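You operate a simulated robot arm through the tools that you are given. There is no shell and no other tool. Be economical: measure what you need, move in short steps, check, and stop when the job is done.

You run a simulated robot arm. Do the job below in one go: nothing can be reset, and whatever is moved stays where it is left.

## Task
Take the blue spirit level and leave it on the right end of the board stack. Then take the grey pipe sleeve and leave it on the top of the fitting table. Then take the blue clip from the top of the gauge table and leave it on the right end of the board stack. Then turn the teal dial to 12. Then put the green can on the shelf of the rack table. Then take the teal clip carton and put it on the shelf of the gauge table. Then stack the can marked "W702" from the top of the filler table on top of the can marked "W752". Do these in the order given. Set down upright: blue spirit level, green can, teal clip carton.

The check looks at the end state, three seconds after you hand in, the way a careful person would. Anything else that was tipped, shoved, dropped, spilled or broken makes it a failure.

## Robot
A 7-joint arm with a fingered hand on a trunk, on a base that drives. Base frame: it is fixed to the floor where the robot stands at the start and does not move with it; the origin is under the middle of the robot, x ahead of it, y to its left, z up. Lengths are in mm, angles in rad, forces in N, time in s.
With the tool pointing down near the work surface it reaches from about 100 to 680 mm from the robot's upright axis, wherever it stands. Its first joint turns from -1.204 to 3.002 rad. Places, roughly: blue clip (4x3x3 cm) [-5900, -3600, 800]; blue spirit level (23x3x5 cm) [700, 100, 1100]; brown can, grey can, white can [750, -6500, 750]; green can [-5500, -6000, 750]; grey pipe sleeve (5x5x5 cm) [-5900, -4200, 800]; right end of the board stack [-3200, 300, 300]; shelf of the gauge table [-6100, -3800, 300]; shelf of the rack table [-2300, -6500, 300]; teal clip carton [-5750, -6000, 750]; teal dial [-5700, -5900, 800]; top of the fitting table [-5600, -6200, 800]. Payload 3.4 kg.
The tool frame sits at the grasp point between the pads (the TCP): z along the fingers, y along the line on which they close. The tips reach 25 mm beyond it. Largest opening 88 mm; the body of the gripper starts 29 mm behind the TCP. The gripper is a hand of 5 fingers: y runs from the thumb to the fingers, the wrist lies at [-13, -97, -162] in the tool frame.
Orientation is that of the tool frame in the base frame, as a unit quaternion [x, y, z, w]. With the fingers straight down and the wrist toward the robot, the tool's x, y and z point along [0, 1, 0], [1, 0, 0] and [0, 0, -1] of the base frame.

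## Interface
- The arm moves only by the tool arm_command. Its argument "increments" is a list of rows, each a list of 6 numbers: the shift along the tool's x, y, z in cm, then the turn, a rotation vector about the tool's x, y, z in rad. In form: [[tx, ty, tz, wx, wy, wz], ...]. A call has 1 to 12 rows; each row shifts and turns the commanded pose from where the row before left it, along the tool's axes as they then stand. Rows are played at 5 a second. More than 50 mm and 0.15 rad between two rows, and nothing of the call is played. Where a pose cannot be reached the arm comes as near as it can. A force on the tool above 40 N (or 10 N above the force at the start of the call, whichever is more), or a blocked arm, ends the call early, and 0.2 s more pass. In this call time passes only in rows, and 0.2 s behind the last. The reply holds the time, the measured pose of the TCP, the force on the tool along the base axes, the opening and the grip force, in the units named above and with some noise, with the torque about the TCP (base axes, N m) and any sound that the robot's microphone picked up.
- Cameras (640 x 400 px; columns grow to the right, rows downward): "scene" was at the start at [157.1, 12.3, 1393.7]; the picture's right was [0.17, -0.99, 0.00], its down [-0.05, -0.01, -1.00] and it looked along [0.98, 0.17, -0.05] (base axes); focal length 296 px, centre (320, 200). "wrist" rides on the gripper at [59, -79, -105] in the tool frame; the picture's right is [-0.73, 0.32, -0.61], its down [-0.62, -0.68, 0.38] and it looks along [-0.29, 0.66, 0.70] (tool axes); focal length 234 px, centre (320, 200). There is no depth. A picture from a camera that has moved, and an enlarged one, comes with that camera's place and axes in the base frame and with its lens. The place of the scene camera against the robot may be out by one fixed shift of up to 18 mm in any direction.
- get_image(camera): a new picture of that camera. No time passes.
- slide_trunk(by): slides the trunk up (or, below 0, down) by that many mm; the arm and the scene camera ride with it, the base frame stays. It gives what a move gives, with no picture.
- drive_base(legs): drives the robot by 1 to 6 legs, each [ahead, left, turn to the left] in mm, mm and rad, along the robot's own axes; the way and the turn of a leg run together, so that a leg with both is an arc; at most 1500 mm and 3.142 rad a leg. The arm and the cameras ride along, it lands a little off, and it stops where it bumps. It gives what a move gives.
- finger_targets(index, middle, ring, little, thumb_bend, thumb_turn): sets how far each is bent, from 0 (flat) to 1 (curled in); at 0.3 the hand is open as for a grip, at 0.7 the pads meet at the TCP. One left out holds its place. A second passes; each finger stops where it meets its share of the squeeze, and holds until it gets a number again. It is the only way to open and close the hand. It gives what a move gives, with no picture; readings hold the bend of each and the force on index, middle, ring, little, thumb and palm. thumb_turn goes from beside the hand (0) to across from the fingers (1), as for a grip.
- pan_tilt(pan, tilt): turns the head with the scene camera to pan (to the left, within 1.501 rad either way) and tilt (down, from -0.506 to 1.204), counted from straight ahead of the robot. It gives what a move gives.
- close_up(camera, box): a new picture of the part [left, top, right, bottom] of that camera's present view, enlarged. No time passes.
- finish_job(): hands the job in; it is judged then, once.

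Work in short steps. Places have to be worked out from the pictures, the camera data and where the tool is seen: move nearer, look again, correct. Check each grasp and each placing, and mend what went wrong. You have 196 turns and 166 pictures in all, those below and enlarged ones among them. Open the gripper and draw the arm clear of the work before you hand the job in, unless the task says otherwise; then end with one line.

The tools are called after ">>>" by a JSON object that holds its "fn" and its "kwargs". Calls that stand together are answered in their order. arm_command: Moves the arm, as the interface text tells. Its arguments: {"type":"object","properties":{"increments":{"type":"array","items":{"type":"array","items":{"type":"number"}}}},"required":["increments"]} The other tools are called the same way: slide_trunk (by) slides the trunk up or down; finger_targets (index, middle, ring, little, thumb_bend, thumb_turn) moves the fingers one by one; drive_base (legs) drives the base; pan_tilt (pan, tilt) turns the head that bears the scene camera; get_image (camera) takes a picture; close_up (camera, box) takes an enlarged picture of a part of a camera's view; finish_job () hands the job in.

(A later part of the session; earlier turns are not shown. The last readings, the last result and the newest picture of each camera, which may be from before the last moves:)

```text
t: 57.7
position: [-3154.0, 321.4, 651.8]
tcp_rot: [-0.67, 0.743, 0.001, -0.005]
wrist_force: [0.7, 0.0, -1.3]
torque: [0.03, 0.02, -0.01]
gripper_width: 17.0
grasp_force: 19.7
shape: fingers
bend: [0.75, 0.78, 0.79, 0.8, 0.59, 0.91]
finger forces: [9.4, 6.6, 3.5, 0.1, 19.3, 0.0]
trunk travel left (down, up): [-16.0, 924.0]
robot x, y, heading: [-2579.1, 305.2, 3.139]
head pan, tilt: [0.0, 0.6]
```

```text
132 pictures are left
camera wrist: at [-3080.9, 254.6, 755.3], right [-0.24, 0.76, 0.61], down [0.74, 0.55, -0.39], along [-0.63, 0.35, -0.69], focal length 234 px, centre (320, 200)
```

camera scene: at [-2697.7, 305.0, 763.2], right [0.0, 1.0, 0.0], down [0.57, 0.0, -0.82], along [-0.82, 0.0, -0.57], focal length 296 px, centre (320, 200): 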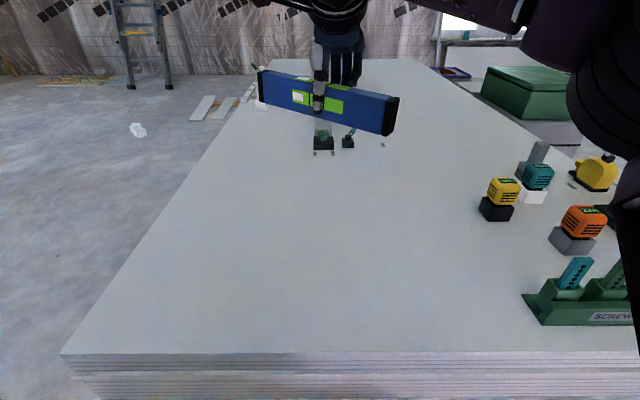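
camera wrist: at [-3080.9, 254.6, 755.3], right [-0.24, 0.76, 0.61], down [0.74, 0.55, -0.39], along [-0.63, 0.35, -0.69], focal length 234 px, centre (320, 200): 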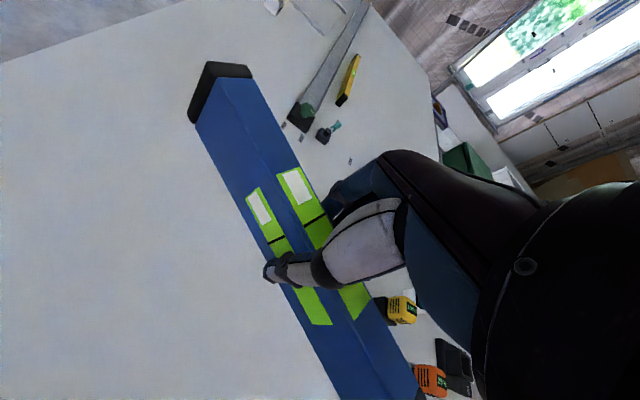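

The stack top reads about z≈305–325 and the level's bottom is ≈42 below the TCP. I lower to TCP z≈400 first.

>>> {"fn": "arm_command", "kwargs": {"increments": [[0, 0, 4.2, 0, 0, 0], [0, 0, 4.2, 0, 0, 0], [0, 0, 4.2, 0, 0, 0], [0, 0, 4.2, 0, 0, 0], [0, 0, 4.2, 0, 0, 0], [0, 0, 4.2, 0, 0, 0]]}}

>>> {"fn": "get_image", "kwargs": {"camera": "scene"}}

>>> {"fn": "get_image", "kwargs": {"camera": "wrist"}}

```text
t: 59.1
position: [-3156.0, 321.3, 399.4]
tcp_rot: [-0.668, 0.744, 0.002, -0.005]
wrist_force: [-0.1, -0.3, -1.7]
torque: [0.03, 0.02, 0.03]
gripper_width: 16.8
grasp_force: 19.5
shape: fingers
bend: [0.75, 0.78, 0.79, 0.8, 0.59, 0.91]
finger forces: [9.3, 6.8, 3.4, 0.0, 19.4, 0.0]
trunk travel left (down, up): [-16.0, 924.0]
robot x, y, heading: [-2577.2, 309.0, 3.135]
head pan, tilt: [0.0, 0.6]
```

```text
131 pictures are left
camera scene: at [-2697.6, 305.0, 763.3], right [0.0, 1.0, 0.0], down [0.57, 0.0, -0.82], along [-0.82, 0.0, -0.57], focal length 296 px, centre (320, 200)
```

scene: 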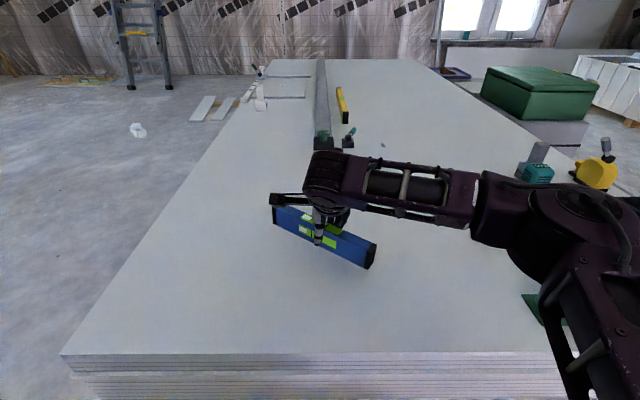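

```text
130 pictures are left
camera wrist: at [-3082.9, 253.5, 504.0], right [-0.24, 0.76, 0.61], down [0.74, 0.55, -0.39], along [-0.63, 0.35, -0.69], focal length 234 px, centre (320, 200)
```

wrist: 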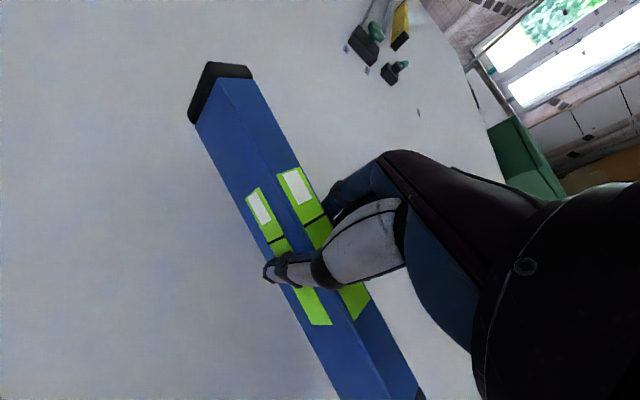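

The elbow is getting close to the tools on the right of the stack. I shift the base 110 mm to its left (-y) to keep clear, then check.

>>> {"fn": "drive_base", "kwargs": {"legs": [[0, 110, 0]]}}

>>> {"fn": "get_image", "kwargs": {"camera": "scene"}}

>>> {"fn": "close_up", "kwargs": {"camera": "wrist", "box": [150, 40, 450, 400]}}

```text
t: 60.3
position: [-3156.3, 210.9, 399.7]
tcp_rot: [-0.669, 0.743, 0.001, -0.003]
wrist_force: [-0.2, 0.2, -1.8]
torque: [0.02, 0.03, 0.0]
gripper_width: 16.9
grasp_force: 19.8
shape: fingers
bend: [0.75, 0.78, 0.79, 0.8, 0.59, 0.91]
finger forces: [9.3, 6.8, 3.3, 0.0, 19.4, 0.0]
trunk travel left (down, up): [-16.0, 924.0]
robot x, y, heading: [-2575.3, 198.6, 3.137]
head pan, tilt: [0.0, 0.6]
```

```text
129 pictures are left
camera scene: at [-2698.2, 195.6, 763.2], right [0.0, 1.0, 0.0], down [0.57, 0.0, -0.82], along [-0.82, 0.0, -0.57], focal length 296 px, centre (320, 200)
```

scene: 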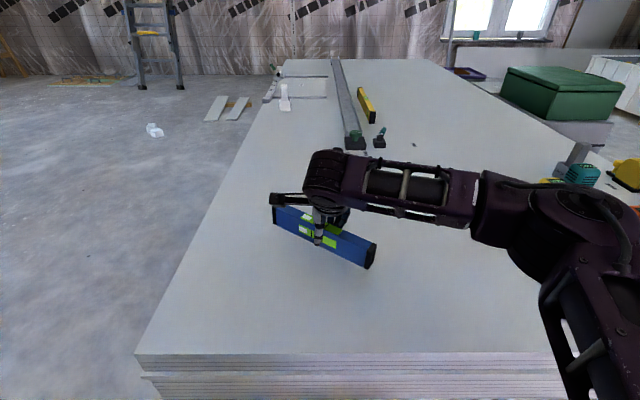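

```text
1.11 times, centred on (300, 220) of wrist
camera zoom: at [-3083.4, 143.9, 504.2], right [-0.24, 0.76, 0.61], down [0.74, 0.55, -0.39], along [-0.63, 0.35, -0.69], focal length 260 px, centre (342, 178)
```

zoom: 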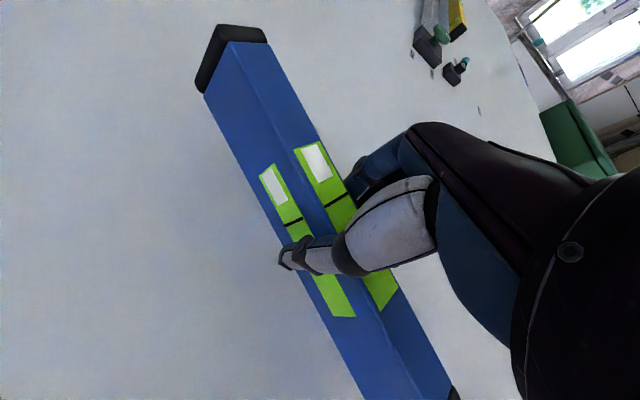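

Clear now. I go down 30 mm in small steps and then feel for contact.

>>> {"fn": "arm_command", "kwargs": {"increments": [[0, 0, 1.5, 0, 0, 0], [0, 0, 1.5, 0, 0, 0], [0, 0, 0.5, 0, 0, 0]]}}

>>> {"fn": "close_up", "kwargs": {"camera": "scene", "box": [240, 170, 420, 290]}}

```text
t: 61.1
position: [-3156.3, 211.4, 366.4]
tcp_rot: [-0.67, 0.743, 0.001, -0.005]
wrist_force: [-0.7, -0.6, 0.7]
torque: [0.16, -0.07, -0.01]
gripper_width: 17.4
grasp_force: 21.3
shape: fingers
bend: [0.75, 0.78, 0.79, 0.8, 0.59, 0.91]
finger forces: [8.3, 7.6, 4.9, 0.0, 20.8, 0.0]
trunk travel left (down, up): [-16.0, 924.0]
robot x, y, heading: [-2576.0, 193.4, 3.138]
head pan, tilt: [0.0, 0.6]
```

```text
3.33 times, centred on (330, 230) of scene
camera zoom: at [-2698.1, 195.5, 763.3], right [0.0, 1.0, 0.0], down [0.56, 0.0, -0.83], along [-0.83, 0.0, -0.56], focal length 986 px, centre (287, 100)
```

zoom: 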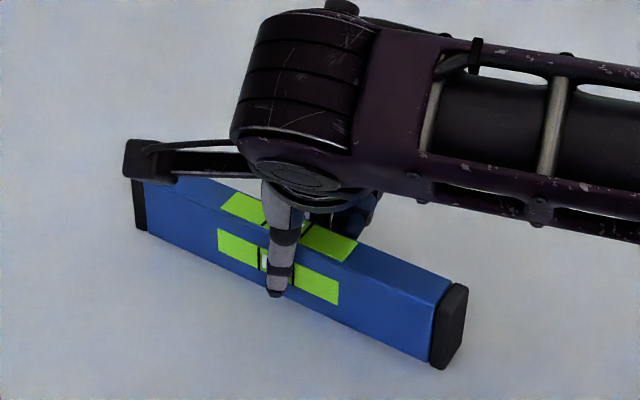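

Contact is starting (force and torque changed). I lower a few more mm.

>>> {"fn": "arm_command", "kwargs": {"increments": [[0, 0, 0.3, 0, 0, 0]]}}

>>> {"fn": "close_up", "kwargs": {"camera": "wrist", "box": [150, 40, 450, 400]}}

```text
t: 61.5
position: [-3157.0, 210.8, 363.0]
tcp_rot: [-0.668, 0.744, 0.001, -0.006]
wrist_force: [-1.1, 0.0, 11.4]
torque: [0.09, -0.17, 0.01]
gripper_width: 17.2
grasp_force: 22.1
shape: fingers
bend: [0.75, 0.78, 0.8, 0.8, 0.59, 0.91]
finger forces: [8.6, 9.2, 5.3, 0.1, 21.6, 0.1]
trunk travel left (down, up): [-16.0, 924.0]
robot x, y, heading: [-2575.4, 194.0, 3.134]
head pan, tilt: [0.0, 0.6]
```

```text
1.11 times, centred on (300, 220) of wrist
camera zoom: at [-3083.3, 143.7, 468.7], right [-0.24, 0.76, 0.61], down [0.74, 0.55, -0.4], along [-0.63, 0.35, -0.69], focal length 260 px, centre (342, 178)
```

zoom: 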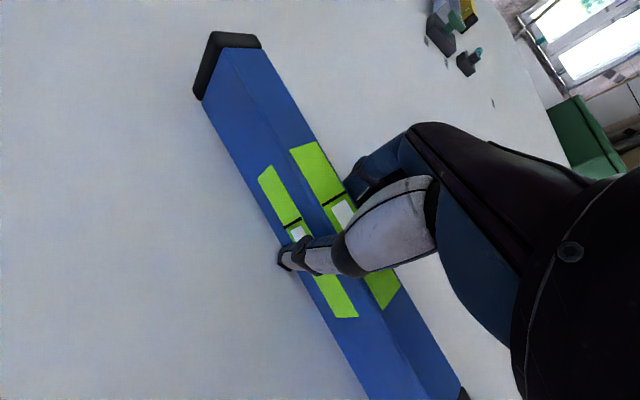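

The level rests on the stack (11 N). I open the hand.

>>> {"fn": "finger_targets", "kwargs": {"index": 0.55, "middle": 0.55, "ring": 0.55, "little": 0.55, "thumb_bend": 0.5}}

>>> {"fn": "finger_targets", "kwargs": {"index": 0.3, "middle": 0.3, "ring": 0.3, "little": 0.3, "thumb_bend": 0.3}}

>>> {"fn": "close_up", "kwargs": {"camera": "scene", "box": [240, 170, 420, 290]}}

>>> {"fn": "get_image", "kwargs": {"camera": "wrist"}}

```text
t: 62.5
position: [-3156.0, 209.9, 362.2]
tcp_rot: [-0.669, 0.743, 0.001, -0.004]
wrist_force: [1.0, 0.1, -0.3]
torque: [-0.03, 0.04, 0.0]
gripper_width: 36.3
grasp_force: 0.7
shape: fingers
bend: [0.55, 0.55, 0.55, 0.55, 0.5, 0.97]
finger forces: [0.1, 0.0, 0.0, 0.1, 0.4, 0.0]
trunk travel left (down, up): [-16.0, 924.0]
robot x, y, heading: [-2577.4, 197.9, 3.143]
head pan, tilt: [0.0, 0.6]
```

```text
t: 63.5
position: [-3156.5, 210.1, 362.6]
tcp_rot: [-0.67, 0.743, 0.001, -0.005]
wrist_force: [-0.7, 0.9, 0.3]
torque: [0.0, 0.01, 0.04]
gripper_width: 84.4
grasp_force: 0.1
shape: fingers
bend: [0.3, 0.3, 0.3, 0.3, 0.3, 0.97]
finger forces: [0.1, 0.0, 0.0, 0.0, 0.0, 0.0]
trunk travel left (down, up): [-16.0, 924.0]
robot x, y, heading: [-2576.8, 199.2, 3.135]
head pan, tilt: [0.0, 0.6]
```

```text
3.33 times, centred on (330, 230) of scene
camera zoom: at [-2698.1, 195.6, 763.3], right [0.0, 1.0, 0.0], down [0.56, 0.0, -0.83], along [-0.83, 0.0, -0.56], focal length 986 px, centre (287, 100)
```

zoom: 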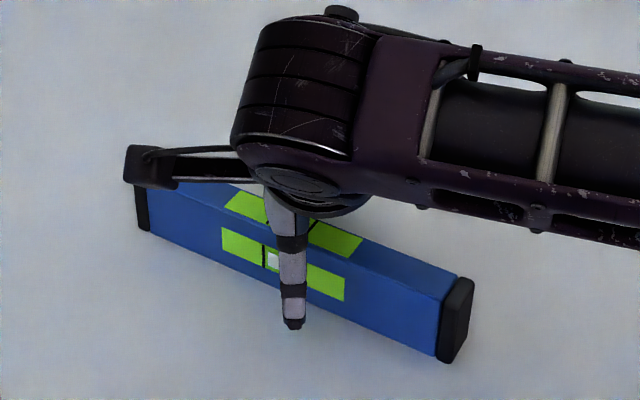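

```text
124 pictures are left
camera wrist: at [-3083.5, 143.7, 466.5], right [-0.24, 0.76, 0.61], down [0.74, 0.55, -0.39], along [-0.63, 0.35, -0.69], focal length 234 px, centre (320, 200)
```

wrist: 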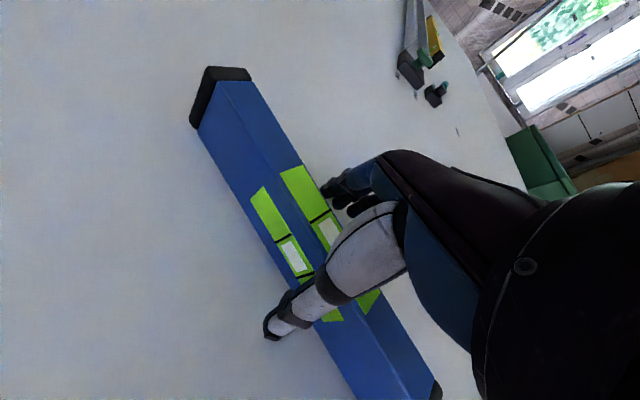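

The level stands upright and is released. I raise the arm, back off, raise the trunk and look towards -y for the route.

>>> {"fn": "arm_command", "kwargs": {"increments": [[0, 0, -4, 0, 0, 0], [0, 0, -5, 0, 0, 0], [0, 0, -5, 0, 0, 0], [0, 0, -5, 0, 0, 0], [0, 0, -5, 0, 0, 0], [0, 0, -5, 0, 0, 0]]}}

>>> {"fn": "slide_trunk", "kwargs": {"by": 400}}

>>> {"fn": "drive_base", "kwargs": {"legs": [[-500, 0, 0]]}}

>>> {"fn": "pan_tilt", "kwargs": {"pan": 0.9, "tilt": 0.3}}

>>> {"fn": "get_image", "kwargs": {"camera": "scene"}}

>>> {"fn": "pan_tilt", "kwargs": {"pan": 0.05, "tilt": 0.6}}

>>> {"fn": "get_image", "kwargs": {"camera": "scene"}}

```text
t: 64.9
position: [-3156.3, 210.2, 650.0]
tcp_rot: [-0.67, 0.743, 0.001, -0.004]
wrist_force: [0.8, -0.1, -0.3]
torque: [0.01, -0.01, 0.01]
gripper_width: 84.9
grasp_force: 0.1
shape: fingers
bend: [0.3, 0.3, 0.3, 0.3, 0.3, 0.97]
finger forces: [0.0, 0.1, 0.1, 0.0, 0.1, 0.0]
trunk travel left (down, up): [-16.0, 924.0]
robot x, y, heading: [-2577.7, 197.7, 3.135]
head pan, tilt: [0.0, 0.6]
```

```text
t: 68.7
position: [-3154.7, 212.0, 1049.8]
tcp_rot: [-0.669, 0.743, 0.001, -0.004]
wrist_force: [0.0, -0.1, -0.4]
torque: [-0.02, -0.01, 0.0]
gripper_width: 84.6
grasp_force: 0.0
shape: fingers
bend: [0.3, 0.3, 0.3, 0.3, 0.3, 0.97]
finger forces: [0.0, 0.0, 0.0, 0.0, 0.1, 0.1]
trunk travel left (down, up): [-416.0, 524.0]
robot x, y, heading: [-2571.0, 199.9, 3.135]
head pan, tilt: [0.0, 0.6]
```

```text
t: 71.7
position: [-2652.3, 208.5, 1050.5]
tcp_rot: [-0.67, 0.743, 0.0, -0.005]
wrist_force: [0.5, 0.0, -0.5]
torque: [-0.01, -0.02, -0.02]
gripper_width: 84.5
grasp_force: 0.0
shape: fingers
bend: [0.3, 0.3, 0.3, 0.3, 0.3, 0.97]
finger forces: [0.0, 0.1, 0.0, 0.0, 0.0, 0.0]
trunk travel left (down, up): [-416.0, 524.0]
robot x, y, heading: [-2075.0, 196.6, 3.138]
head pan, tilt: [0.0, 0.6]
```

```text
t: 72.9
position: [-2652.6, 208.4, 1050.4]
tcp_rot: [-0.669, 0.743, 0.002, -0.004]
wrist_force: [-0.1, 0.8, 0.2]
torque: [0.0, 0.01, 0.02]
gripper_width: 84.3
grasp_force: 0.1
shape: fingers
bend: [0.3, 0.3, 0.3, 0.3, 0.3, 0.97]
finger forces: [0.1, 0.0, 0.0, 0.1, 0.0, 0.1]
trunk travel left (down, up): [-416.0, 524.0]
robot x, y, heading: [-2072.7, 196.9, 3.138]
head pan, tilt: [0.901, 0.3]
```

```text
123 pictures are left
camera scene: at [-2164.7, 120.3, 1190.7], right [-0.78, 0.62, 0.0], down [0.18, 0.23, -0.96], along [-0.6, -0.75, -0.3], focal length 296 px, centre (320, 200)
```

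scene: 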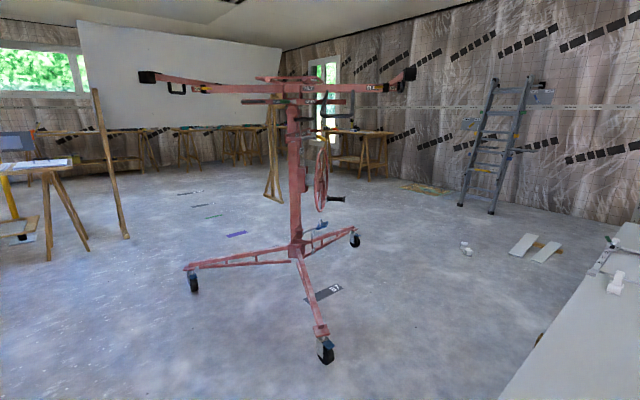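

```text
t: 74.0
position: [-2651.8, 208.7, 1049.9]
tcp_rot: [-0.669, 0.743, 0.001, -0.004]
wrist_force: [0.4, -0.1, -0.2]
torque: [0.0, -0.01, 0.03]
gripper_width: 84.3
grasp_force: 0.1
shape: fingers
bend: [0.3, 0.3, 0.3, 0.3, 0.3, 0.97]
finger forces: [0.0, 0.0, 0.0, 0.0, 0.0, 0.0]
trunk travel left (down, up): [-416.0, 524.0]
robot x, y, heading: [-2072.0, 197.0, 3.138]
head pan, tilt: [0.051, 0.6]
```

```text
122 pictures are left
camera scene: at [-2194.7, 188.9, 1163.3], right [-0.05, 1.0, 0.0], down [0.56, 0.03, -0.83], along [-0.82, -0.04, -0.56], focal length 296 px, centre (320, 200)
```

scene: 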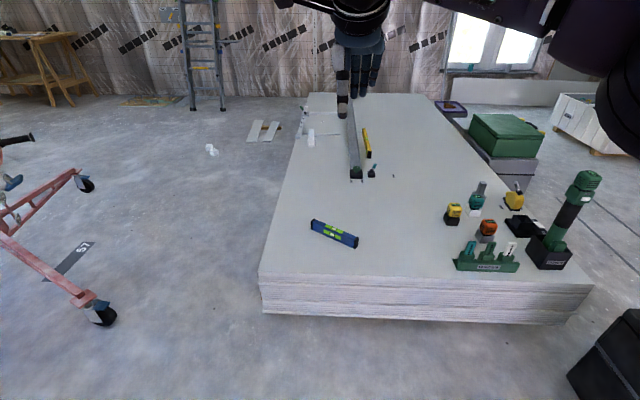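

The level sits upright on the stack. A hoist blocks the direct way (its crossbar spans ≈(-2680,-3000)…(-4550,-1550) at z≈1.4 m), so I move to about (-1500,-1300) facing -y to look for the best route.

>>> {"fn": "arm_command", "kwargs": {"increments": [[0, -4.5, 0, 0, 0, 0], [0, -4.5, 0, 0, 0, 0], [0, -4.5, 0, 0, 0, 0], [0, -4.5, 0, 0, 0, 0]]}}

>>> {"fn": "drive_base", "kwargs": {"legs": [[0, 0, 1.57], [1400, 500, 0]]}}

>>> {"fn": "pan_tilt", "kwargs": {"pan": -0.6, "tilt": 0.3}}

>>> {"fn": "get_image", "kwargs": {"camera": "scene"}}

>>> {"fn": "pan_tilt", "kwargs": {"pan": 0.5, "tilt": 0.3}}

>>> {"fn": "get_image", "kwargs": {"camera": "scene"}}

```text
t: 75.0
position: [-2470.4, 189.2, 1049.8]
tcp_rot: [-0.669, 0.743, 0.001, -0.004]
wrist_force: [0.6, -0.7, -0.3]
torque: [0.01, 0.01, 0.0]
gripper_width: 84.5
grasp_force: 0.0
shape: fingers
bend: [0.3, 0.3, 0.3, 0.3, 0.3, 0.97]
finger forces: [0.1, 0.0, 0.1, 0.0, 0.0, 0.1]
trunk travel left (down, up): [-416.0, 524.0]
robot x, y, heading: [-2072.9, 197.3, 3.136]
head pan, tilt: [0.051, 0.6]
```

```text
t: 86.3
position: [-1562.9, -1625.7, 1048.9]
tcp_rot: [0.999, -0.046, 0.002, 0.004]
wrist_force: [-0.3, -0.4, -0.9]
torque: [0.01, -0.04, -0.03]
gripper_width: 84.6
grasp_force: 0.1
shape: fingers
bend: [0.3, 0.3, 0.3, 0.3, 0.3, 0.97]
finger forces: [0.0, 0.1, 0.0, 0.0, 0.0, 0.1]
trunk travel left (down, up): [-416.0, 524.0]
robot x, y, heading: [-1573.6, -1224.8, -1.567]
head pan, tilt: [0.051, 0.6]
```

```text
t: 87.4
position: [-1563.8, -1624.4, 1048.6]
tcp_rot: [0.999, -0.047, 0.002, 0.004]
wrist_force: [0.4, -0.5, -0.3]
torque: [0.01, -0.01, -0.03]
gripper_width: 84.4
grasp_force: 0.1
shape: fingers
bend: [0.3, 0.3, 0.3, 0.3, 0.3, 0.97]
finger forces: [0.0, 0.1, 0.1, 0.1, 0.1, 0.0]
trunk travel left (down, up): [-416.0, 524.0]
robot x, y, heading: [-1573.7, -1226.5, -1.566]
head pan, tilt: [-0.6, 0.3]
```

```text
121 pictures are left
camera scene: at [-1608.5, -1357.3, 1190.7], right [-0.83, 0.56, 0.0], down [0.17, 0.25, -0.96], along [-0.53, -0.79, -0.3], focal length 296 px, centre (320, 200)
```

scene: 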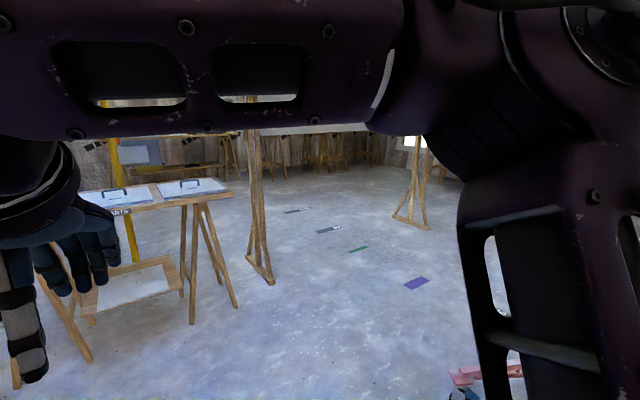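

```text
t: 88.7
position: [-1564.2, -1625.7, 1048.8]
tcp_rot: [0.999, -0.047, 0.002, 0.004]
wrist_force: [-0.3, 1.2, 0.4]
torque: [0.0, -0.02, -0.04]
gripper_width: 84.4
grasp_force: 0.1
shape: fingers
bend: [0.3, 0.3, 0.3, 0.3, 0.3, 0.97]
finger forces: [0.1, 0.0, 0.0, 0.0, 0.0, 0.0]
trunk travel left (down, up): [-416.0, 524.0]
robot x, y, heading: [-1577.4, -1224.1, -1.566]
head pan, tilt: [0.499, 0.3]
```

```text
120 pictures are left
camera scene: at [-1511.2, -1361.5, 1190.8], right [-0.87, -0.48, 0.0], down [-0.14, 0.26, -0.96], along [0.46, -0.84, -0.3], focal length 296 px, centre (320, 200)
```

scene: 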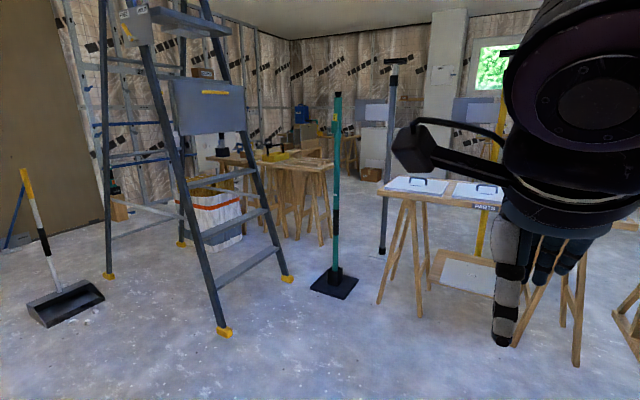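

The floor gap between the trestle (-2310,-3110) and the hoist's wheel (-2757,-1863) is clear; only the crossbar overhead matters. I turn right and look at it unobstructed.

>>> {"fn": "drive_base", "kwargs": {"legs": [[0, 0, -1.1]]}}

>>> {"fn": "pan_tilt", "kwargs": {"pan": 0.5, "tilt": 0.1}}

>>> {"fn": "get_image", "kwargs": {"camera": "scene"}}

```text
t: 91.9
position: [-1926.2, -1415.8, 1050.2]
tcp_rot: [0.825, -0.564, 0.0, 0.004]
wrist_force: [0.6, 0.1, -0.4]
torque: [0.0, -0.01, -0.01]
gripper_width: 84.5
grasp_force: 0.0
shape: fingers
bend: [0.3, 0.3, 0.3, 0.3, 0.3, 0.97]
finger forces: [0.1, 0.0, 0.0, 0.1, 0.1, 0.0]
trunk travel left (down, up): [-416.0, 524.0]
robot x, y, heading: [-1571.5, -1225.7, -2.67]
head pan, tilt: [0.499, 0.3]
```

```text
t: 92.6
position: [-1925.3, -1414.3, 1047.9]
tcp_rot: [0.826, -0.563, 0.001, 0.005]
wrist_force: [-0.6, 0.6, -1.0]
torque: [-0.01, 0.01, 0.02]
gripper_width: 84.7
grasp_force: 0.2
shape: fingers
bend: [0.3, 0.3, 0.3, 0.3, 0.3, 0.97]
finger forces: [0.0, 0.1, 0.0, 0.0, 0.0, 0.0]
trunk travel left (down, up): [-416.0, 524.0]
robot x, y, heading: [-1570.4, -1227.5, -2.67]
head pan, tilt: [0.499, 0.099]
```

```text
119 pictures are left
camera scene: at [-1653.2, -1328.5, 1209.4], right [-0.83, 0.56, 0.0], down [0.06, 0.08, -0.99], along [-0.56, -0.82, -0.1], focal length 296 px, centre (320, 200)
```

scene: 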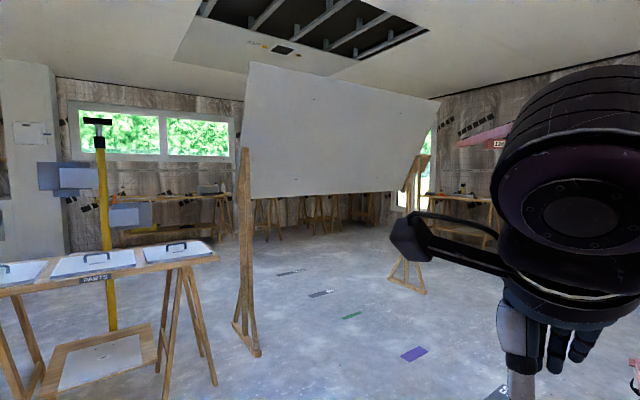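

A big board stands on two trestles from (-2310,-3110) to (-4005,-3235), and the hoist is north of it. A 1.2 m corridor runs west along y≈-2450, which I take.

>>> {"fn": "drive_base", "kwargs": {"legs": [[0, 0, 0.826], [1220, 0, 0], [0, 0, -1.3]]}}

>>> {"fn": "pan_tilt", "kwargs": {"pan": 0.2, "tilt": 0.3}}

>>> {"fn": "get_image", "kwargs": {"camera": "scene"}}

```text
t: 104.1
position: [-2289.7, -2388.1, 1049.4]
tcp_rot: [-0.67, 0.742, 0.001, -0.004]
wrist_force: [0.4, 0.4, -0.9]
torque: [-0.01, -0.01, -0.01]
gripper_width: 84.6
grasp_force: 0.2
shape: fingers
bend: [0.3, 0.3, 0.3, 0.3, 0.3, 0.97]
finger forces: [0.1, 0.0, 0.1, 0.1, 0.1, 0.0]
trunk travel left (down, up): [-416.0, 524.0]
robot x, y, heading: [-1888.6, -2382.4, 3.14]
head pan, tilt: [0.499, 0.099]
```

```text
t: 104.9
position: [-2290.5, -2388.9, 1049.5]
tcp_rot: [-0.67, 0.742, 0.001, -0.004]
wrist_force: [-0.1, 0.5, -0.2]
torque: [-0.03, 0.03, 0.04]
gripper_width: 84.3
grasp_force: 0.1
shape: fingers
bend: [0.3, 0.3, 0.3, 0.3, 0.3, 0.97]
finger forces: [0.0, 0.1, 0.0, 0.0, 0.0, 0.1]
trunk travel left (down, up): [-416.0, 524.0]
robot x, y, heading: [-1890.6, -2384.1, 3.136]
head pan, tilt: [0.201, 0.3]
```

```text
118 pictures are left
camera scene: at [-2015.7, -2403.7, 1190.8], right [-0.2, 0.98, 0.0], down [0.29, 0.06, -0.96], along [-0.94, -0.19, -0.3], focal length 296 px, centre (320, 200)
```

scene: 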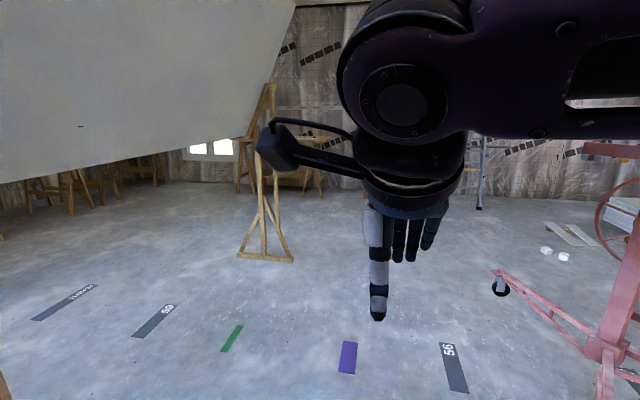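

The corridor west is clear. I drive ~2.9 m along it, then turn to face -y.

>>> {"fn": "drive_base", "kwargs": {"legs": [[1450, 0, 0], [1400, 30, 0], [0, 0, 1.0]]}}

>>> {"fn": "pan_tilt", "kwargs": {"pan": 0.15, "tilt": 0.3}}

>>> {"fn": "get_image", "kwargs": {"camera": "scene"}}

```text
t: 121.4
position: [-4974.5, -2731.9, 1049.1]
tcp_rot: [0.946, -0.325, 0.001, 0.004]
wrist_force: [-0.2, 0.2, 0.3]
torque: [0.02, 0.03, -0.02]
gripper_width: 84.7
grasp_force: 0.2
shape: fingers
bend: [0.3, 0.3, 0.3, 0.3, 0.3, 0.97]
finger forces: [0.0, 0.1, 0.0, 0.1, 0.0, 0.2]
trunk travel left (down, up): [-416.0, 524.0]
robot x, y, heading: [-4769.8, -2389.0, -2.133]
head pan, tilt: [0.201, 0.3]
```

```text
t: 122.0
position: [-4974.9, -2731.9, 1048.7]
tcp_rot: [0.946, -0.324, 0.002, 0.005]
wrist_force: [0.3, -1.1, 0.6]
torque: [0.01, 0.0, 0.0]
gripper_width: 84.6
grasp_force: 0.1
shape: fingers
bend: [0.3, 0.3, 0.3, 0.3, 0.3, 0.97]
finger forces: [0.0, 0.1, 0.0, 0.0, 0.1, 0.0]
trunk travel left (down, up): [-416.0, 524.0]
robot x, y, heading: [-4768.7, -2388.8, -2.128]
head pan, tilt: [0.15, 0.3]
```

```text
117 pictures are left
camera scene: at [-4815.4, -2520.5, 1190.8], right [-0.92, 0.4, 0.0], down [0.12, 0.27, -0.96], along [-0.38, -0.88, -0.3], focal length 296 px, centre (320, 200)
```

scene: 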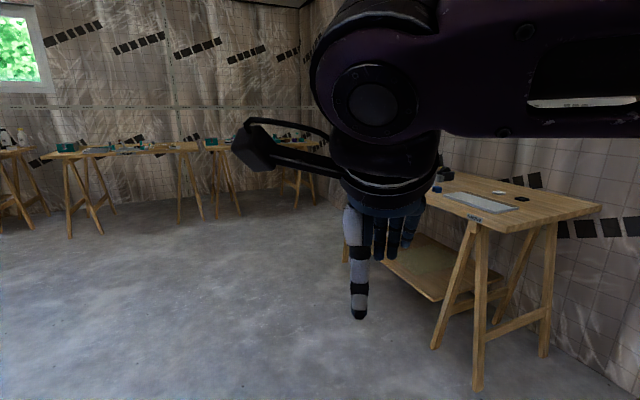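

The gauge table stands along x<-5800. I drive to about (-5200,-4200) and turn to face it.

>>> {"fn": "drive_base", "kwargs": {"legs": [[0, 0, 0.326], [930, 0, 0], [930, 0, 0], [0, 0, -1.337]]}}

>>> {"fn": "pan_tilt", "kwargs": {"pan": 0.0, "tilt": 0.6}}

>>> {"fn": "get_image", "kwargs": {"camera": "scene"}}

>>> {"fn": "get_image", "kwargs": {"camera": "wrist"}}

```text
t: 135.7
position: [-5610.6, -4190.1, 1047.7]
tcp_rot: [-0.666, 0.746, 0.001, -0.005]
wrist_force: [0.0, -0.2, 0.6]
torque: [0.02, 0.01, 0.0]
gripper_width: 84.3
grasp_force: 0.0
shape: fingers
bend: [0.3, 0.3, 0.3, 0.3, 0.3, 0.97]
finger forces: [0.1, 0.0, 0.0, 0.1, 0.1, 0.1]
trunk travel left (down, up): [-416.0, 524.0]
robot x, y, heading: [-5215.2, -4187.2, 3.133]
head pan, tilt: [0.15, 0.3]
```

```text
t: 136.4
position: [-5610.8, -4189.4, 1049.0]
tcp_rot: [-0.666, 0.746, 0.002, -0.004]
wrist_force: [-0.2, 0.0, 0.1]
torque: [-0.03, -0.02, 0.01]
gripper_width: 84.4
grasp_force: 0.1
shape: fingers
bend: [0.3, 0.3, 0.3, 0.3, 0.3, 0.97]
finger forces: [0.0, 0.0, 0.0, 0.0, 0.0, 0.0]
trunk travel left (down, up): [-416.0, 524.0]
robot x, y, heading: [-5214.0, -4184.9, 3.13]
head pan, tilt: [0.0, 0.6]
```

```text
116 pictures are left
camera scene: at [-5333.6, -4187.9, 1163.3], right [0.01, 1.0, 0.0], down [0.56, -0.01, -0.83], along [-0.83, 0.01, -0.56], focal length 296 px, centre (320, 200)
```

scene: 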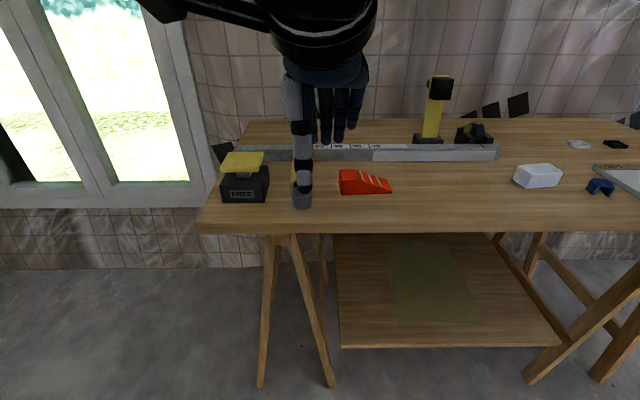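

```text
115 pictures are left
camera wrist: at [-5538.6, -4256.7, 1153.3], right [-0.24, 0.76, 0.61], down [0.74, 0.54, -0.39], along [-0.63, 0.36, -0.69], focal length 234 px, centre (320, 200)
```

wrist: 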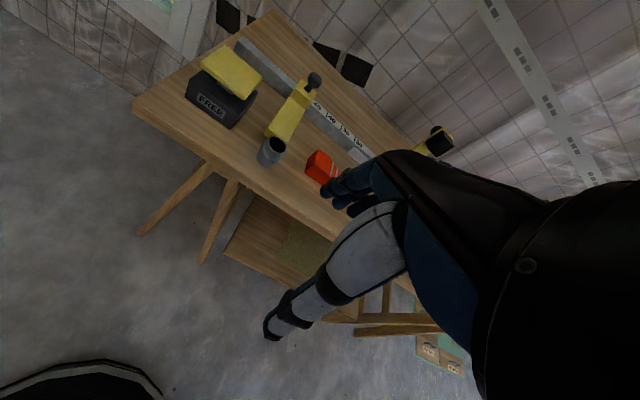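

The grey sleeve is at about (-5890,-4218), with a yellow tool right behind it. I zoom in on both views.

>>> {"fn": "close_up", "kwargs": {"camera": "wrist", "box": [180, 60, 380, 200]}}

>>> {"fn": "close_up", "kwargs": {"camera": "scene", "box": [210, 120, 410, 245]}}

```text
2.86 times, centred on (280, 130) of wrist
camera zoom: at [-5538.6, -4256.7, 1153.3], right [-0.24, 0.76, 0.61], down [0.74, 0.54, -0.39], along [-0.63, 0.36, -0.69], focal length 669 px, centre (434, 400)
```

zoom: 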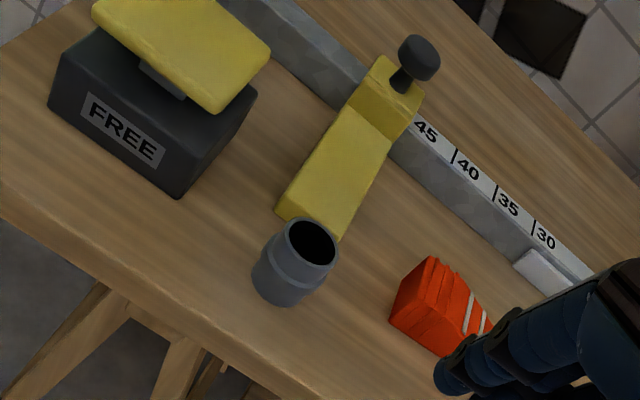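

```text
3.20 times, centred on (310, 182) of scene
camera zoom: at [-5333.6, -4187.9, 1163.3], right [0.01, 1.0, 0.0], down [0.56, -0.01, -0.83], along [-0.83, 0.01, -0.56], focal length 946 px, centre (352, 256)
```

zoom: 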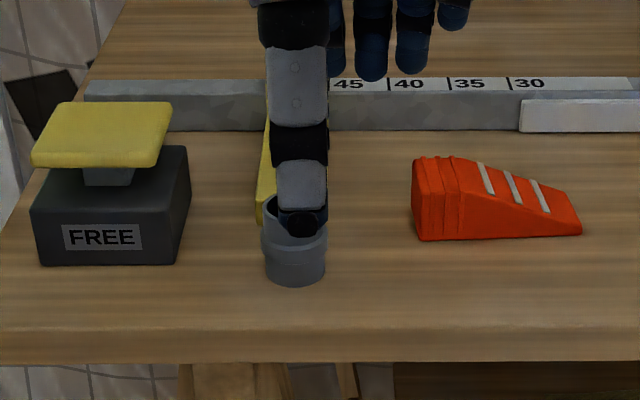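

The yellow stop touches the sleeve's back, so I'll grip across y with thumb and index, remaining fingers toward the robot. I drive 170 mm nearer and turn the hand by 1.46 rad about its axis.

>>> {"fn": "drive_base", "kwargs": {"legs": [[170, 0, 0]]}}

>>> {"fn": "arm_command", "kwargs": {"increments": [[0, 0, 0, 0, 0, 0.146], [0, 0, 0, 0, 0, 0.146], [0, 0, 0, 0, 0, 0.146], [0, 0, 0, 0, 0, 0.146], [0, 0, 0, 0, 0, 0.146], [0, 0, 0, 0, 0, 0.146], [0, 0, 0, 0, 0, 0.146], [0, 0, 0, 0, 0, 0.146], [0, 0, 0, 0, 0, 0.146], [0, 0, 0, 0, 0, 0.146]]}}

>>> {"fn": "get_image", "kwargs": {"camera": "scene"}}

>>> {"fn": "get_image", "kwargs": {"camera": "wrist"}}

```text
t: 137.9
position: [-5782.3, -4187.7, 1047.6]
tcp_rot: [-0.667, 0.745, 0.001, -0.004]
wrist_force: [-0.1, -0.1, -1.2]
torque: [0.02, -0.01, -0.01]
gripper_width: 84.7
grasp_force: 0.0
shape: fingers
bend: [0.3, 0.3, 0.3, 0.3, 0.3, 0.97]
finger forces: [0.0, 0.0, 0.0, 0.0, 0.1, 0.0]
trunk travel left (down, up): [-416.0, 524.0]
robot x, y, heading: [-5379.9, -4184.2, 3.135]
head pan, tilt: [0.0, 0.6]
```

```text
t: 140.1
position: [-5759.1, -4156.9, 931.5]
tcp_rot: [0.001, 1.0, -0.006, -0.006]
wrist_force: [0.2, -0.2, -0.3]
torque: [0.07, -0.02, 0.03]
gripper_width: 84.6
grasp_force: 0.2
shape: fingers
bend: [0.3, 0.3, 0.3, 0.3, 0.3, 0.97]
finger forces: [0.0, 0.0, 0.0, 0.1, 0.0, 0.0]
out of reach, approached as far as the arm can: row 5, 6, 7, 8, 9, 10
trunk travel left (down, up): [-416.0, 524.0]
robot x, y, heading: [-5383.1, -4185.8, 3.136]
head pan, tilt: [0.0, 0.6]
```

```text
112 pictures are left
camera scene: at [-5500.6, -4199.6, 1156.8], right [-0.15, 0.99, 0.0], down [0.62, 0.09, -0.78], along [-0.77, -0.11, -0.62], focal length 296 px, centre (320, 200)
```

scene: 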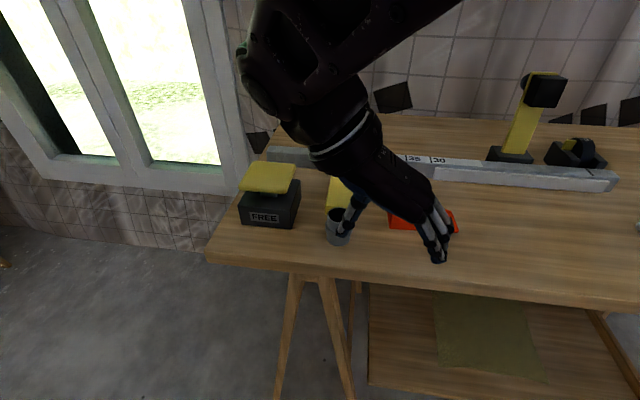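

```text
111 pictures are left
camera wrist: at [-5817.0, -4234.3, 1038.0], right [0.73, 0.33, 0.59], down [0.62, -0.69, -0.38], along [0.28, 0.65, -0.71], focal length 234 px, centre (320, 200)
```

wrist: 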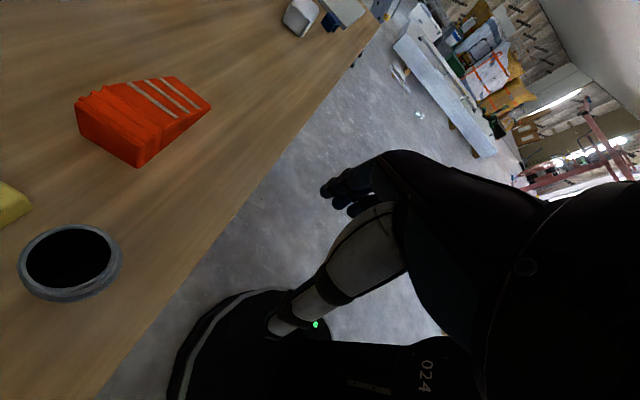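

The hand took the orientation but drooped to z 931. The sleeve's top centre works out at about (-5875,-4217,≈820); I command a pose above it.

>>> {"fn": "arm_command", "kwargs": {"increments": [[2.3, -0.75, 3.5, 0, 0, 0], [2.3, -0.75, 3.5, 0, 0, 0], [2.3, -0.75, 3.5, 0, 0, 0], [2.3, -0.75, 3.5, 0, 0, 0]]}}

>>> {"fn": "get_image", "kwargs": {"camera": "scene"}}

>>> {"fn": "get_image", "kwargs": {"camera": "wrist"}}

```text
t: 141.0
position: [-5835.3, -4182.4, 822.7]
tcp_rot: [0.003, 1.0, 0.003, -0.011]
wrist_force: [5.3, -1.5, 24.0]
torque: [1.06, -0.34, -0.18]
gripper_width: 85.8
grasp_force: 11.5
shape: fingers
bend: [0.3, 0.3, 0.3, 0.3, 0.29, 0.99]
finger forces: [0.9, 20.4, 0.1, 0.0, 2.3, 0.0]
trunk travel left (down, up): [-416.0, 524.0]
robot x, y, heading: [-5385.6, -4186.6, 3.14]
head pan, tilt: [0.0, 0.6]
stopped in row 4: the force on the tool passed its limit at 78 N (the readings are from after the stop); the commanded pose is now the measured one
```

```text
110 pictures are left
camera scene: at [-5500.6, -4186.7, 1164.1], right [0.01, 1.0, 0.0], down [0.56, -0.01, -0.83], along [-0.83, 0.01, -0.56], focal length 296 px, centre (320, 200)
```

scene: 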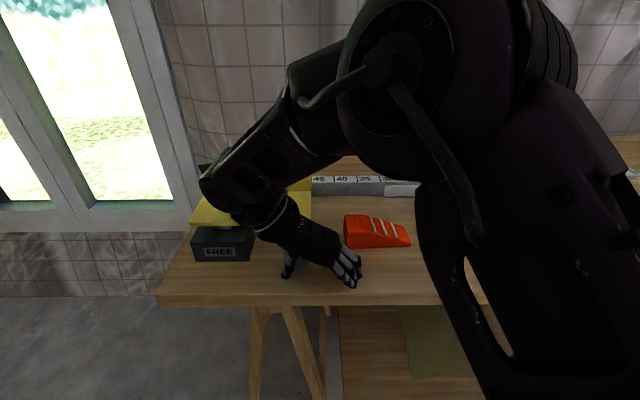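

```text
109 pictures are left
camera wrist: at [-5892.9, -4262.6, 927.7], right [0.74, 0.31, 0.59], down [0.61, -0.68, -0.4], along [0.28, 0.66, -0.7], focal length 234 px, centre (320, 200)
```

wrist: 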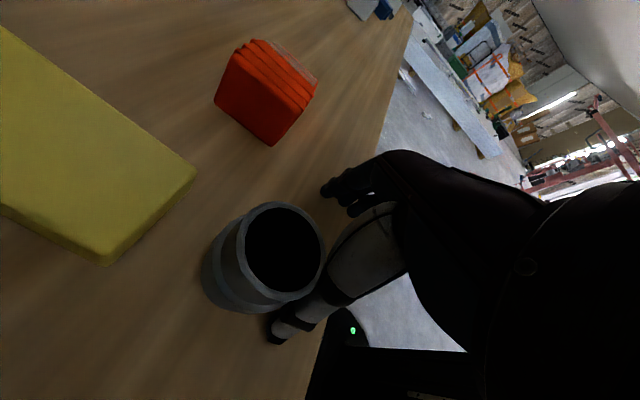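

The fingers met the table (so its top is at z≈795 and the sleeve's top ≈845, centre ≈(-5867,-4218)). I lift 70 mm straight up and check everything is still in place.

>>> {"fn": "arm_command", "kwargs": {"increments": [[0, 0, -2, 0, 0, 0], [0, 0, -2.5, 0, 0, 0], [0, 0, -2.5, 0, 0, 0]]}}

>>> {"fn": "get_image", "kwargs": {"camera": "scene"}}

>>> {"fn": "get_image", "kwargs": {"camera": "wrist"}}

```text
t: 141.8
position: [-5819.4, -4173.4, 874.5]
tcp_rot: [0.001, 1.0, 0.0, -0.009]
wrist_force: [-0.1, -1.1, 0.0]
torque: [0.0, -0.01, 0.0]
gripper_width: 85.4
grasp_force: 0.2
shape: fingers
bend: [0.3, 0.3, 0.3, 0.3, 0.3, 0.98]
finger forces: [0.1, 0.1, 0.0, 0.1, 0.0, 0.0]
out of reach, approached as far as the arm can: row 2, 3
trunk travel left (down, up): [-416.0, 524.0]
robot x, y, heading: [-5382.9, -4181.8, 3.13]
head pan, tilt: [0.0, 0.6]
```

```text
108 pictures are left
camera scene: at [-5503.4, -4186.2, 1163.3], right [0.01, 1.0, 0.0], down [0.56, -0.01, -0.83], along [-0.83, 0.01, -0.56], focal length 296 px, centre (320, 200)
```

scene: 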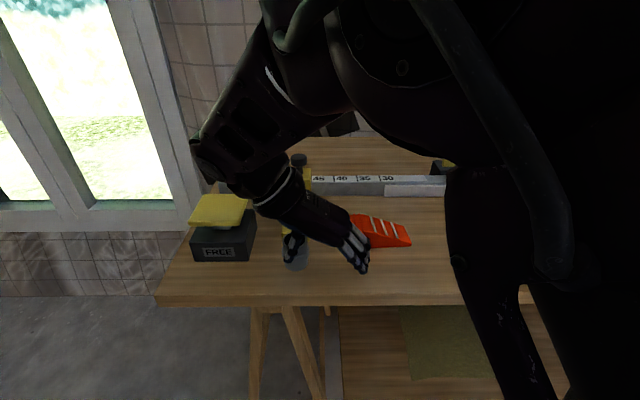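

```text
107 pictures are left
camera wrist: at [-5875.6, -4253.3, 979.6], right [0.74, 0.32, 0.59], down [0.61, -0.68, -0.4], along [0.28, 0.66, -0.7], focal length 234 px, centre (320, 200)
```

wrist: 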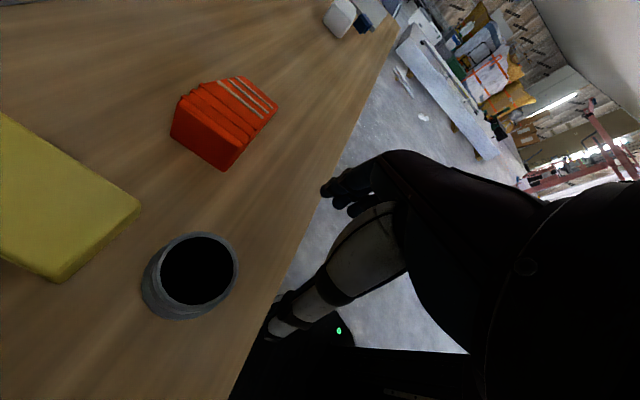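

Everything is still standing. The arm is cramped here, so I raise the trunk 120 and back off 100 to get a comfortable pose.

>>> {"fn": "slide_trunk", "kwargs": {"by": 120}}

>>> {"fn": "drive_base", "kwargs": {"legs": [[-100, 0, 0]]}}

>>> {"fn": "arm_command", "kwargs": {"increments": [[3, -1, 0, 0, 0, 0], [4, -1, 0, 0, 0, 0]]}}

>>> {"fn": "get_image", "kwargs": {"camera": "scene"}}

```text
t: 143.3
position: [-5819.4, -4173.8, 993.4]
tcp_rot: [0.001, 1.0, 0.001, -0.009]
wrist_force: [0.3, -0.9, 1.1]
torque: [-0.01, -0.03, 0.0]
gripper_width: 85.2
grasp_force: 0.0
shape: fingers
bend: [0.3, 0.3, 0.3, 0.3, 0.3, 0.98]
finger forces: [0.0, 0.1, 0.0, 0.0, 0.0, 0.0]
trunk travel left (down, up): [-536.0, 404.0]
robot x, y, heading: [-5383.9, -4182.9, 3.132]
head pan, tilt: [0.0, 0.6]
```

```text
t: 144.5
position: [-5717.9, -4174.8, 994.5]
tcp_rot: [0.001, 1.0, 0.001, -0.01]
wrist_force: [0.0, 0.0, -0.2]
torque: [0.0, 0.03, 0.04]
gripper_width: 85.2
grasp_force: 0.0
shape: fingers
bend: [0.3, 0.3, 0.3, 0.3, 0.3, 0.98]
finger forces: [0.0, 0.1, 0.0, 0.0, 0.0, 0.1]
trunk travel left (down, up): [-536.0, 404.0]
robot x, y, heading: [-5283.0, -4184.2, 3.132]
head pan, tilt: [0.0, 0.6]
```

```text
t: 145.1
position: [-5745.5, -4174.6, 968.3]
tcp_rot: [-0.001, 1.0, -0.003, -0.013]
wrist_force: [0.3, 0.1, -0.5]
torque: [-0.03, 0.03, 0.02]
gripper_width: 85.3
grasp_force: 0.0
shape: fingers
bend: [0.3, 0.3, 0.3, 0.3, 0.3, 0.98]
finger forces: [0.1, 0.1, 0.0, 0.0, 0.1, 0.0]
out of reach, approached as far as the arm can: row 1, 2
trunk travel left (down, up): [-536.0, 404.0]
robot x, y, heading: [-5284.7, -4184.5, 3.132]
head pan, tilt: [0.0, 0.6]
```

```text
106 pictures are left
camera scene: at [-5404.2, -4187.1, 1283.3], right [0.01, 1.0, 0.0], down [0.56, -0.01, -0.83], along [-0.83, 0.01, -0.56], focal length 296 px, centre (320, 200)
```

scene: 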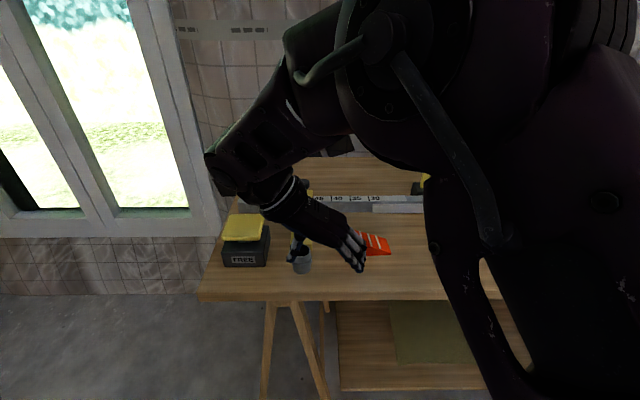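

This orientation sits at the arm's limits from here. Better: stand south of the table facing +y, where the same grasp is the arm's natural pose. I unwind the hand first.

>>> {"fn": "arm_command", "kwargs": {"increments": [[0, 0, -2, 0, 0, -0.146], [0, 0, -2, 0, 0, -0.146], [0, 0, 0, 0, 0, -0.146], [0, 0, 0, 0, 0, -0.146], [0, 0, 0, 0, 0, -0.146], [0, 0, 0, 0, 0, -0.146], [0, 0, 0, 0, 0, -0.146], [0, 0, 0, 0, 0, -0.146], [0, 0, 0, 0, 0, -0.146], [0, 0, 0, 0, 0, -0.146]]}}

>>> {"fn": "get_image", "kwargs": {"camera": "scene"}}

```text
t: 147.3
position: [-5744.7, -4175.5, 1007.3]
tcp_rot: [-0.667, 0.745, 0.007, -0.006]
wrist_force: [0.4, 0.7, -0.6]
torque: [0.01, 0.02, 0.0]
gripper_width: 85.1
grasp_force: 0.1
shape: fingers
bend: [0.3, 0.3, 0.3, 0.3, 0.3, 0.98]
finger forces: [0.1, 0.0, 0.0, 0.0, 0.0, 0.0]
trunk travel left (down, up): [-536.0, 404.0]
robot x, y, heading: [-5277.3, -4185.4, 3.132]
head pan, tilt: [0.0, 0.6]
```

```text
105 pictures are left
camera scene: at [-5404.5, -4186.4, 1283.2], right [0.01, 1.0, 0.0], down [0.57, -0.01, -0.82], along [-0.82, 0.01, -0.57], focal length 296 px, centre (320, 200)
```

scene: 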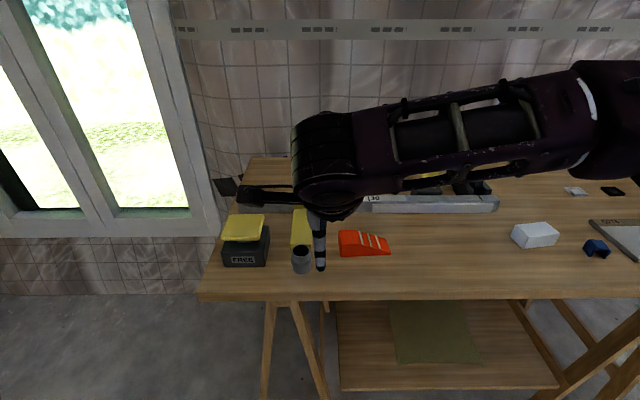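

Unwound. I strafe south of the table, turn to face +y and look.

>>> {"fn": "arm_command", "kwargs": {"increments": [[0, -3, -3, 0, 0, 0], [0, -3, -3, 0, 0, 0]]}}

>>> {"fn": "drive_base", "kwargs": {"legs": [[0, 680, 0], [0, 0, -1.56]]}}

>>> {"fn": "pan_tilt", "kwargs": {"pan": 0.9, "tilt": 0.6}}

>>> {"fn": "get_image", "kwargs": {"camera": "scene"}}

```text
t: 147.9
position: [-5682.5, -4182.2, 1068.2]
tcp_rot: [-0.666, 0.746, 0.008, -0.006]
wrist_force: [-0.7, 0.0, 0.7]
torque: [0.01, -0.02, -0.01]
gripper_width: 85.4
grasp_force: 0.1
shape: fingers
bend: [0.3, 0.3, 0.3, 0.3, 0.3, 0.98]
finger forces: [0.1, 0.0, 0.0, 0.0, 0.1, 0.1]
trunk travel left (down, up): [-536.0, 404.0]
robot x, y, heading: [-5283.6, -4183.6, 3.136]
head pan, tilt: [0.0, 0.6]
```

```text
t: 155.4
position: [-5293.0, -4463.1, 1067.8]
tcp_rot: [0.046, 0.999, 0.01, 0.001]
wrist_force: [-0.3, -0.3, -0.1]
torque: [0.03, 0.0, 0.03]
gripper_width: 85.3
grasp_force: 0.0
shape: fingers
bend: [0.3, 0.3, 0.3, 0.3, 0.3, 0.98]
finger forces: [0.2, 0.1, 0.0, 0.1, 0.0, 0.0]
trunk travel left (down, up): [-536.0, 404.0]
robot x, y, heading: [-5286.6, -4864.2, 1.582]
head pan, tilt: [0.0, 0.6]
```

```text
t: 156.6
position: [-5294.8, -4463.9, 1067.5]
tcp_rot: [0.047, 0.999, 0.009, 0.0]
wrist_force: [0.1, -0.1, 0.2]
torque: [0.0, 0.0, 0.01]
gripper_width: 85.1
grasp_force: 0.1
shape: fingers
bend: [0.3, 0.3, 0.3, 0.3, 0.3, 0.98]
finger forces: [0.1, 0.0, 0.0, 0.0, 0.0, 0.1]
trunk travel left (down, up): [-536.0, 404.0]
robot x, y, heading: [-5289.8, -4863.5, 1.584]
head pan, tilt: [0.901, 0.6]
```

```text
104 pictures are left
camera scene: at [-5341.7, -4763.1, 1283.3], right [0.61, 0.79, 0.0], down [0.45, -0.35, -0.83], along [-0.65, 0.51, -0.56], focal length 296 px, centre (320, 200)
```

scene: 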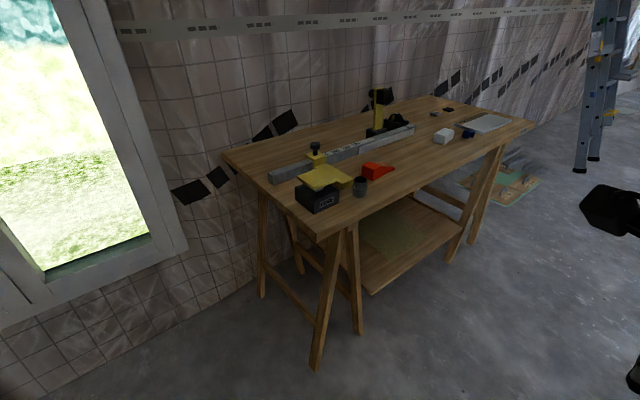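

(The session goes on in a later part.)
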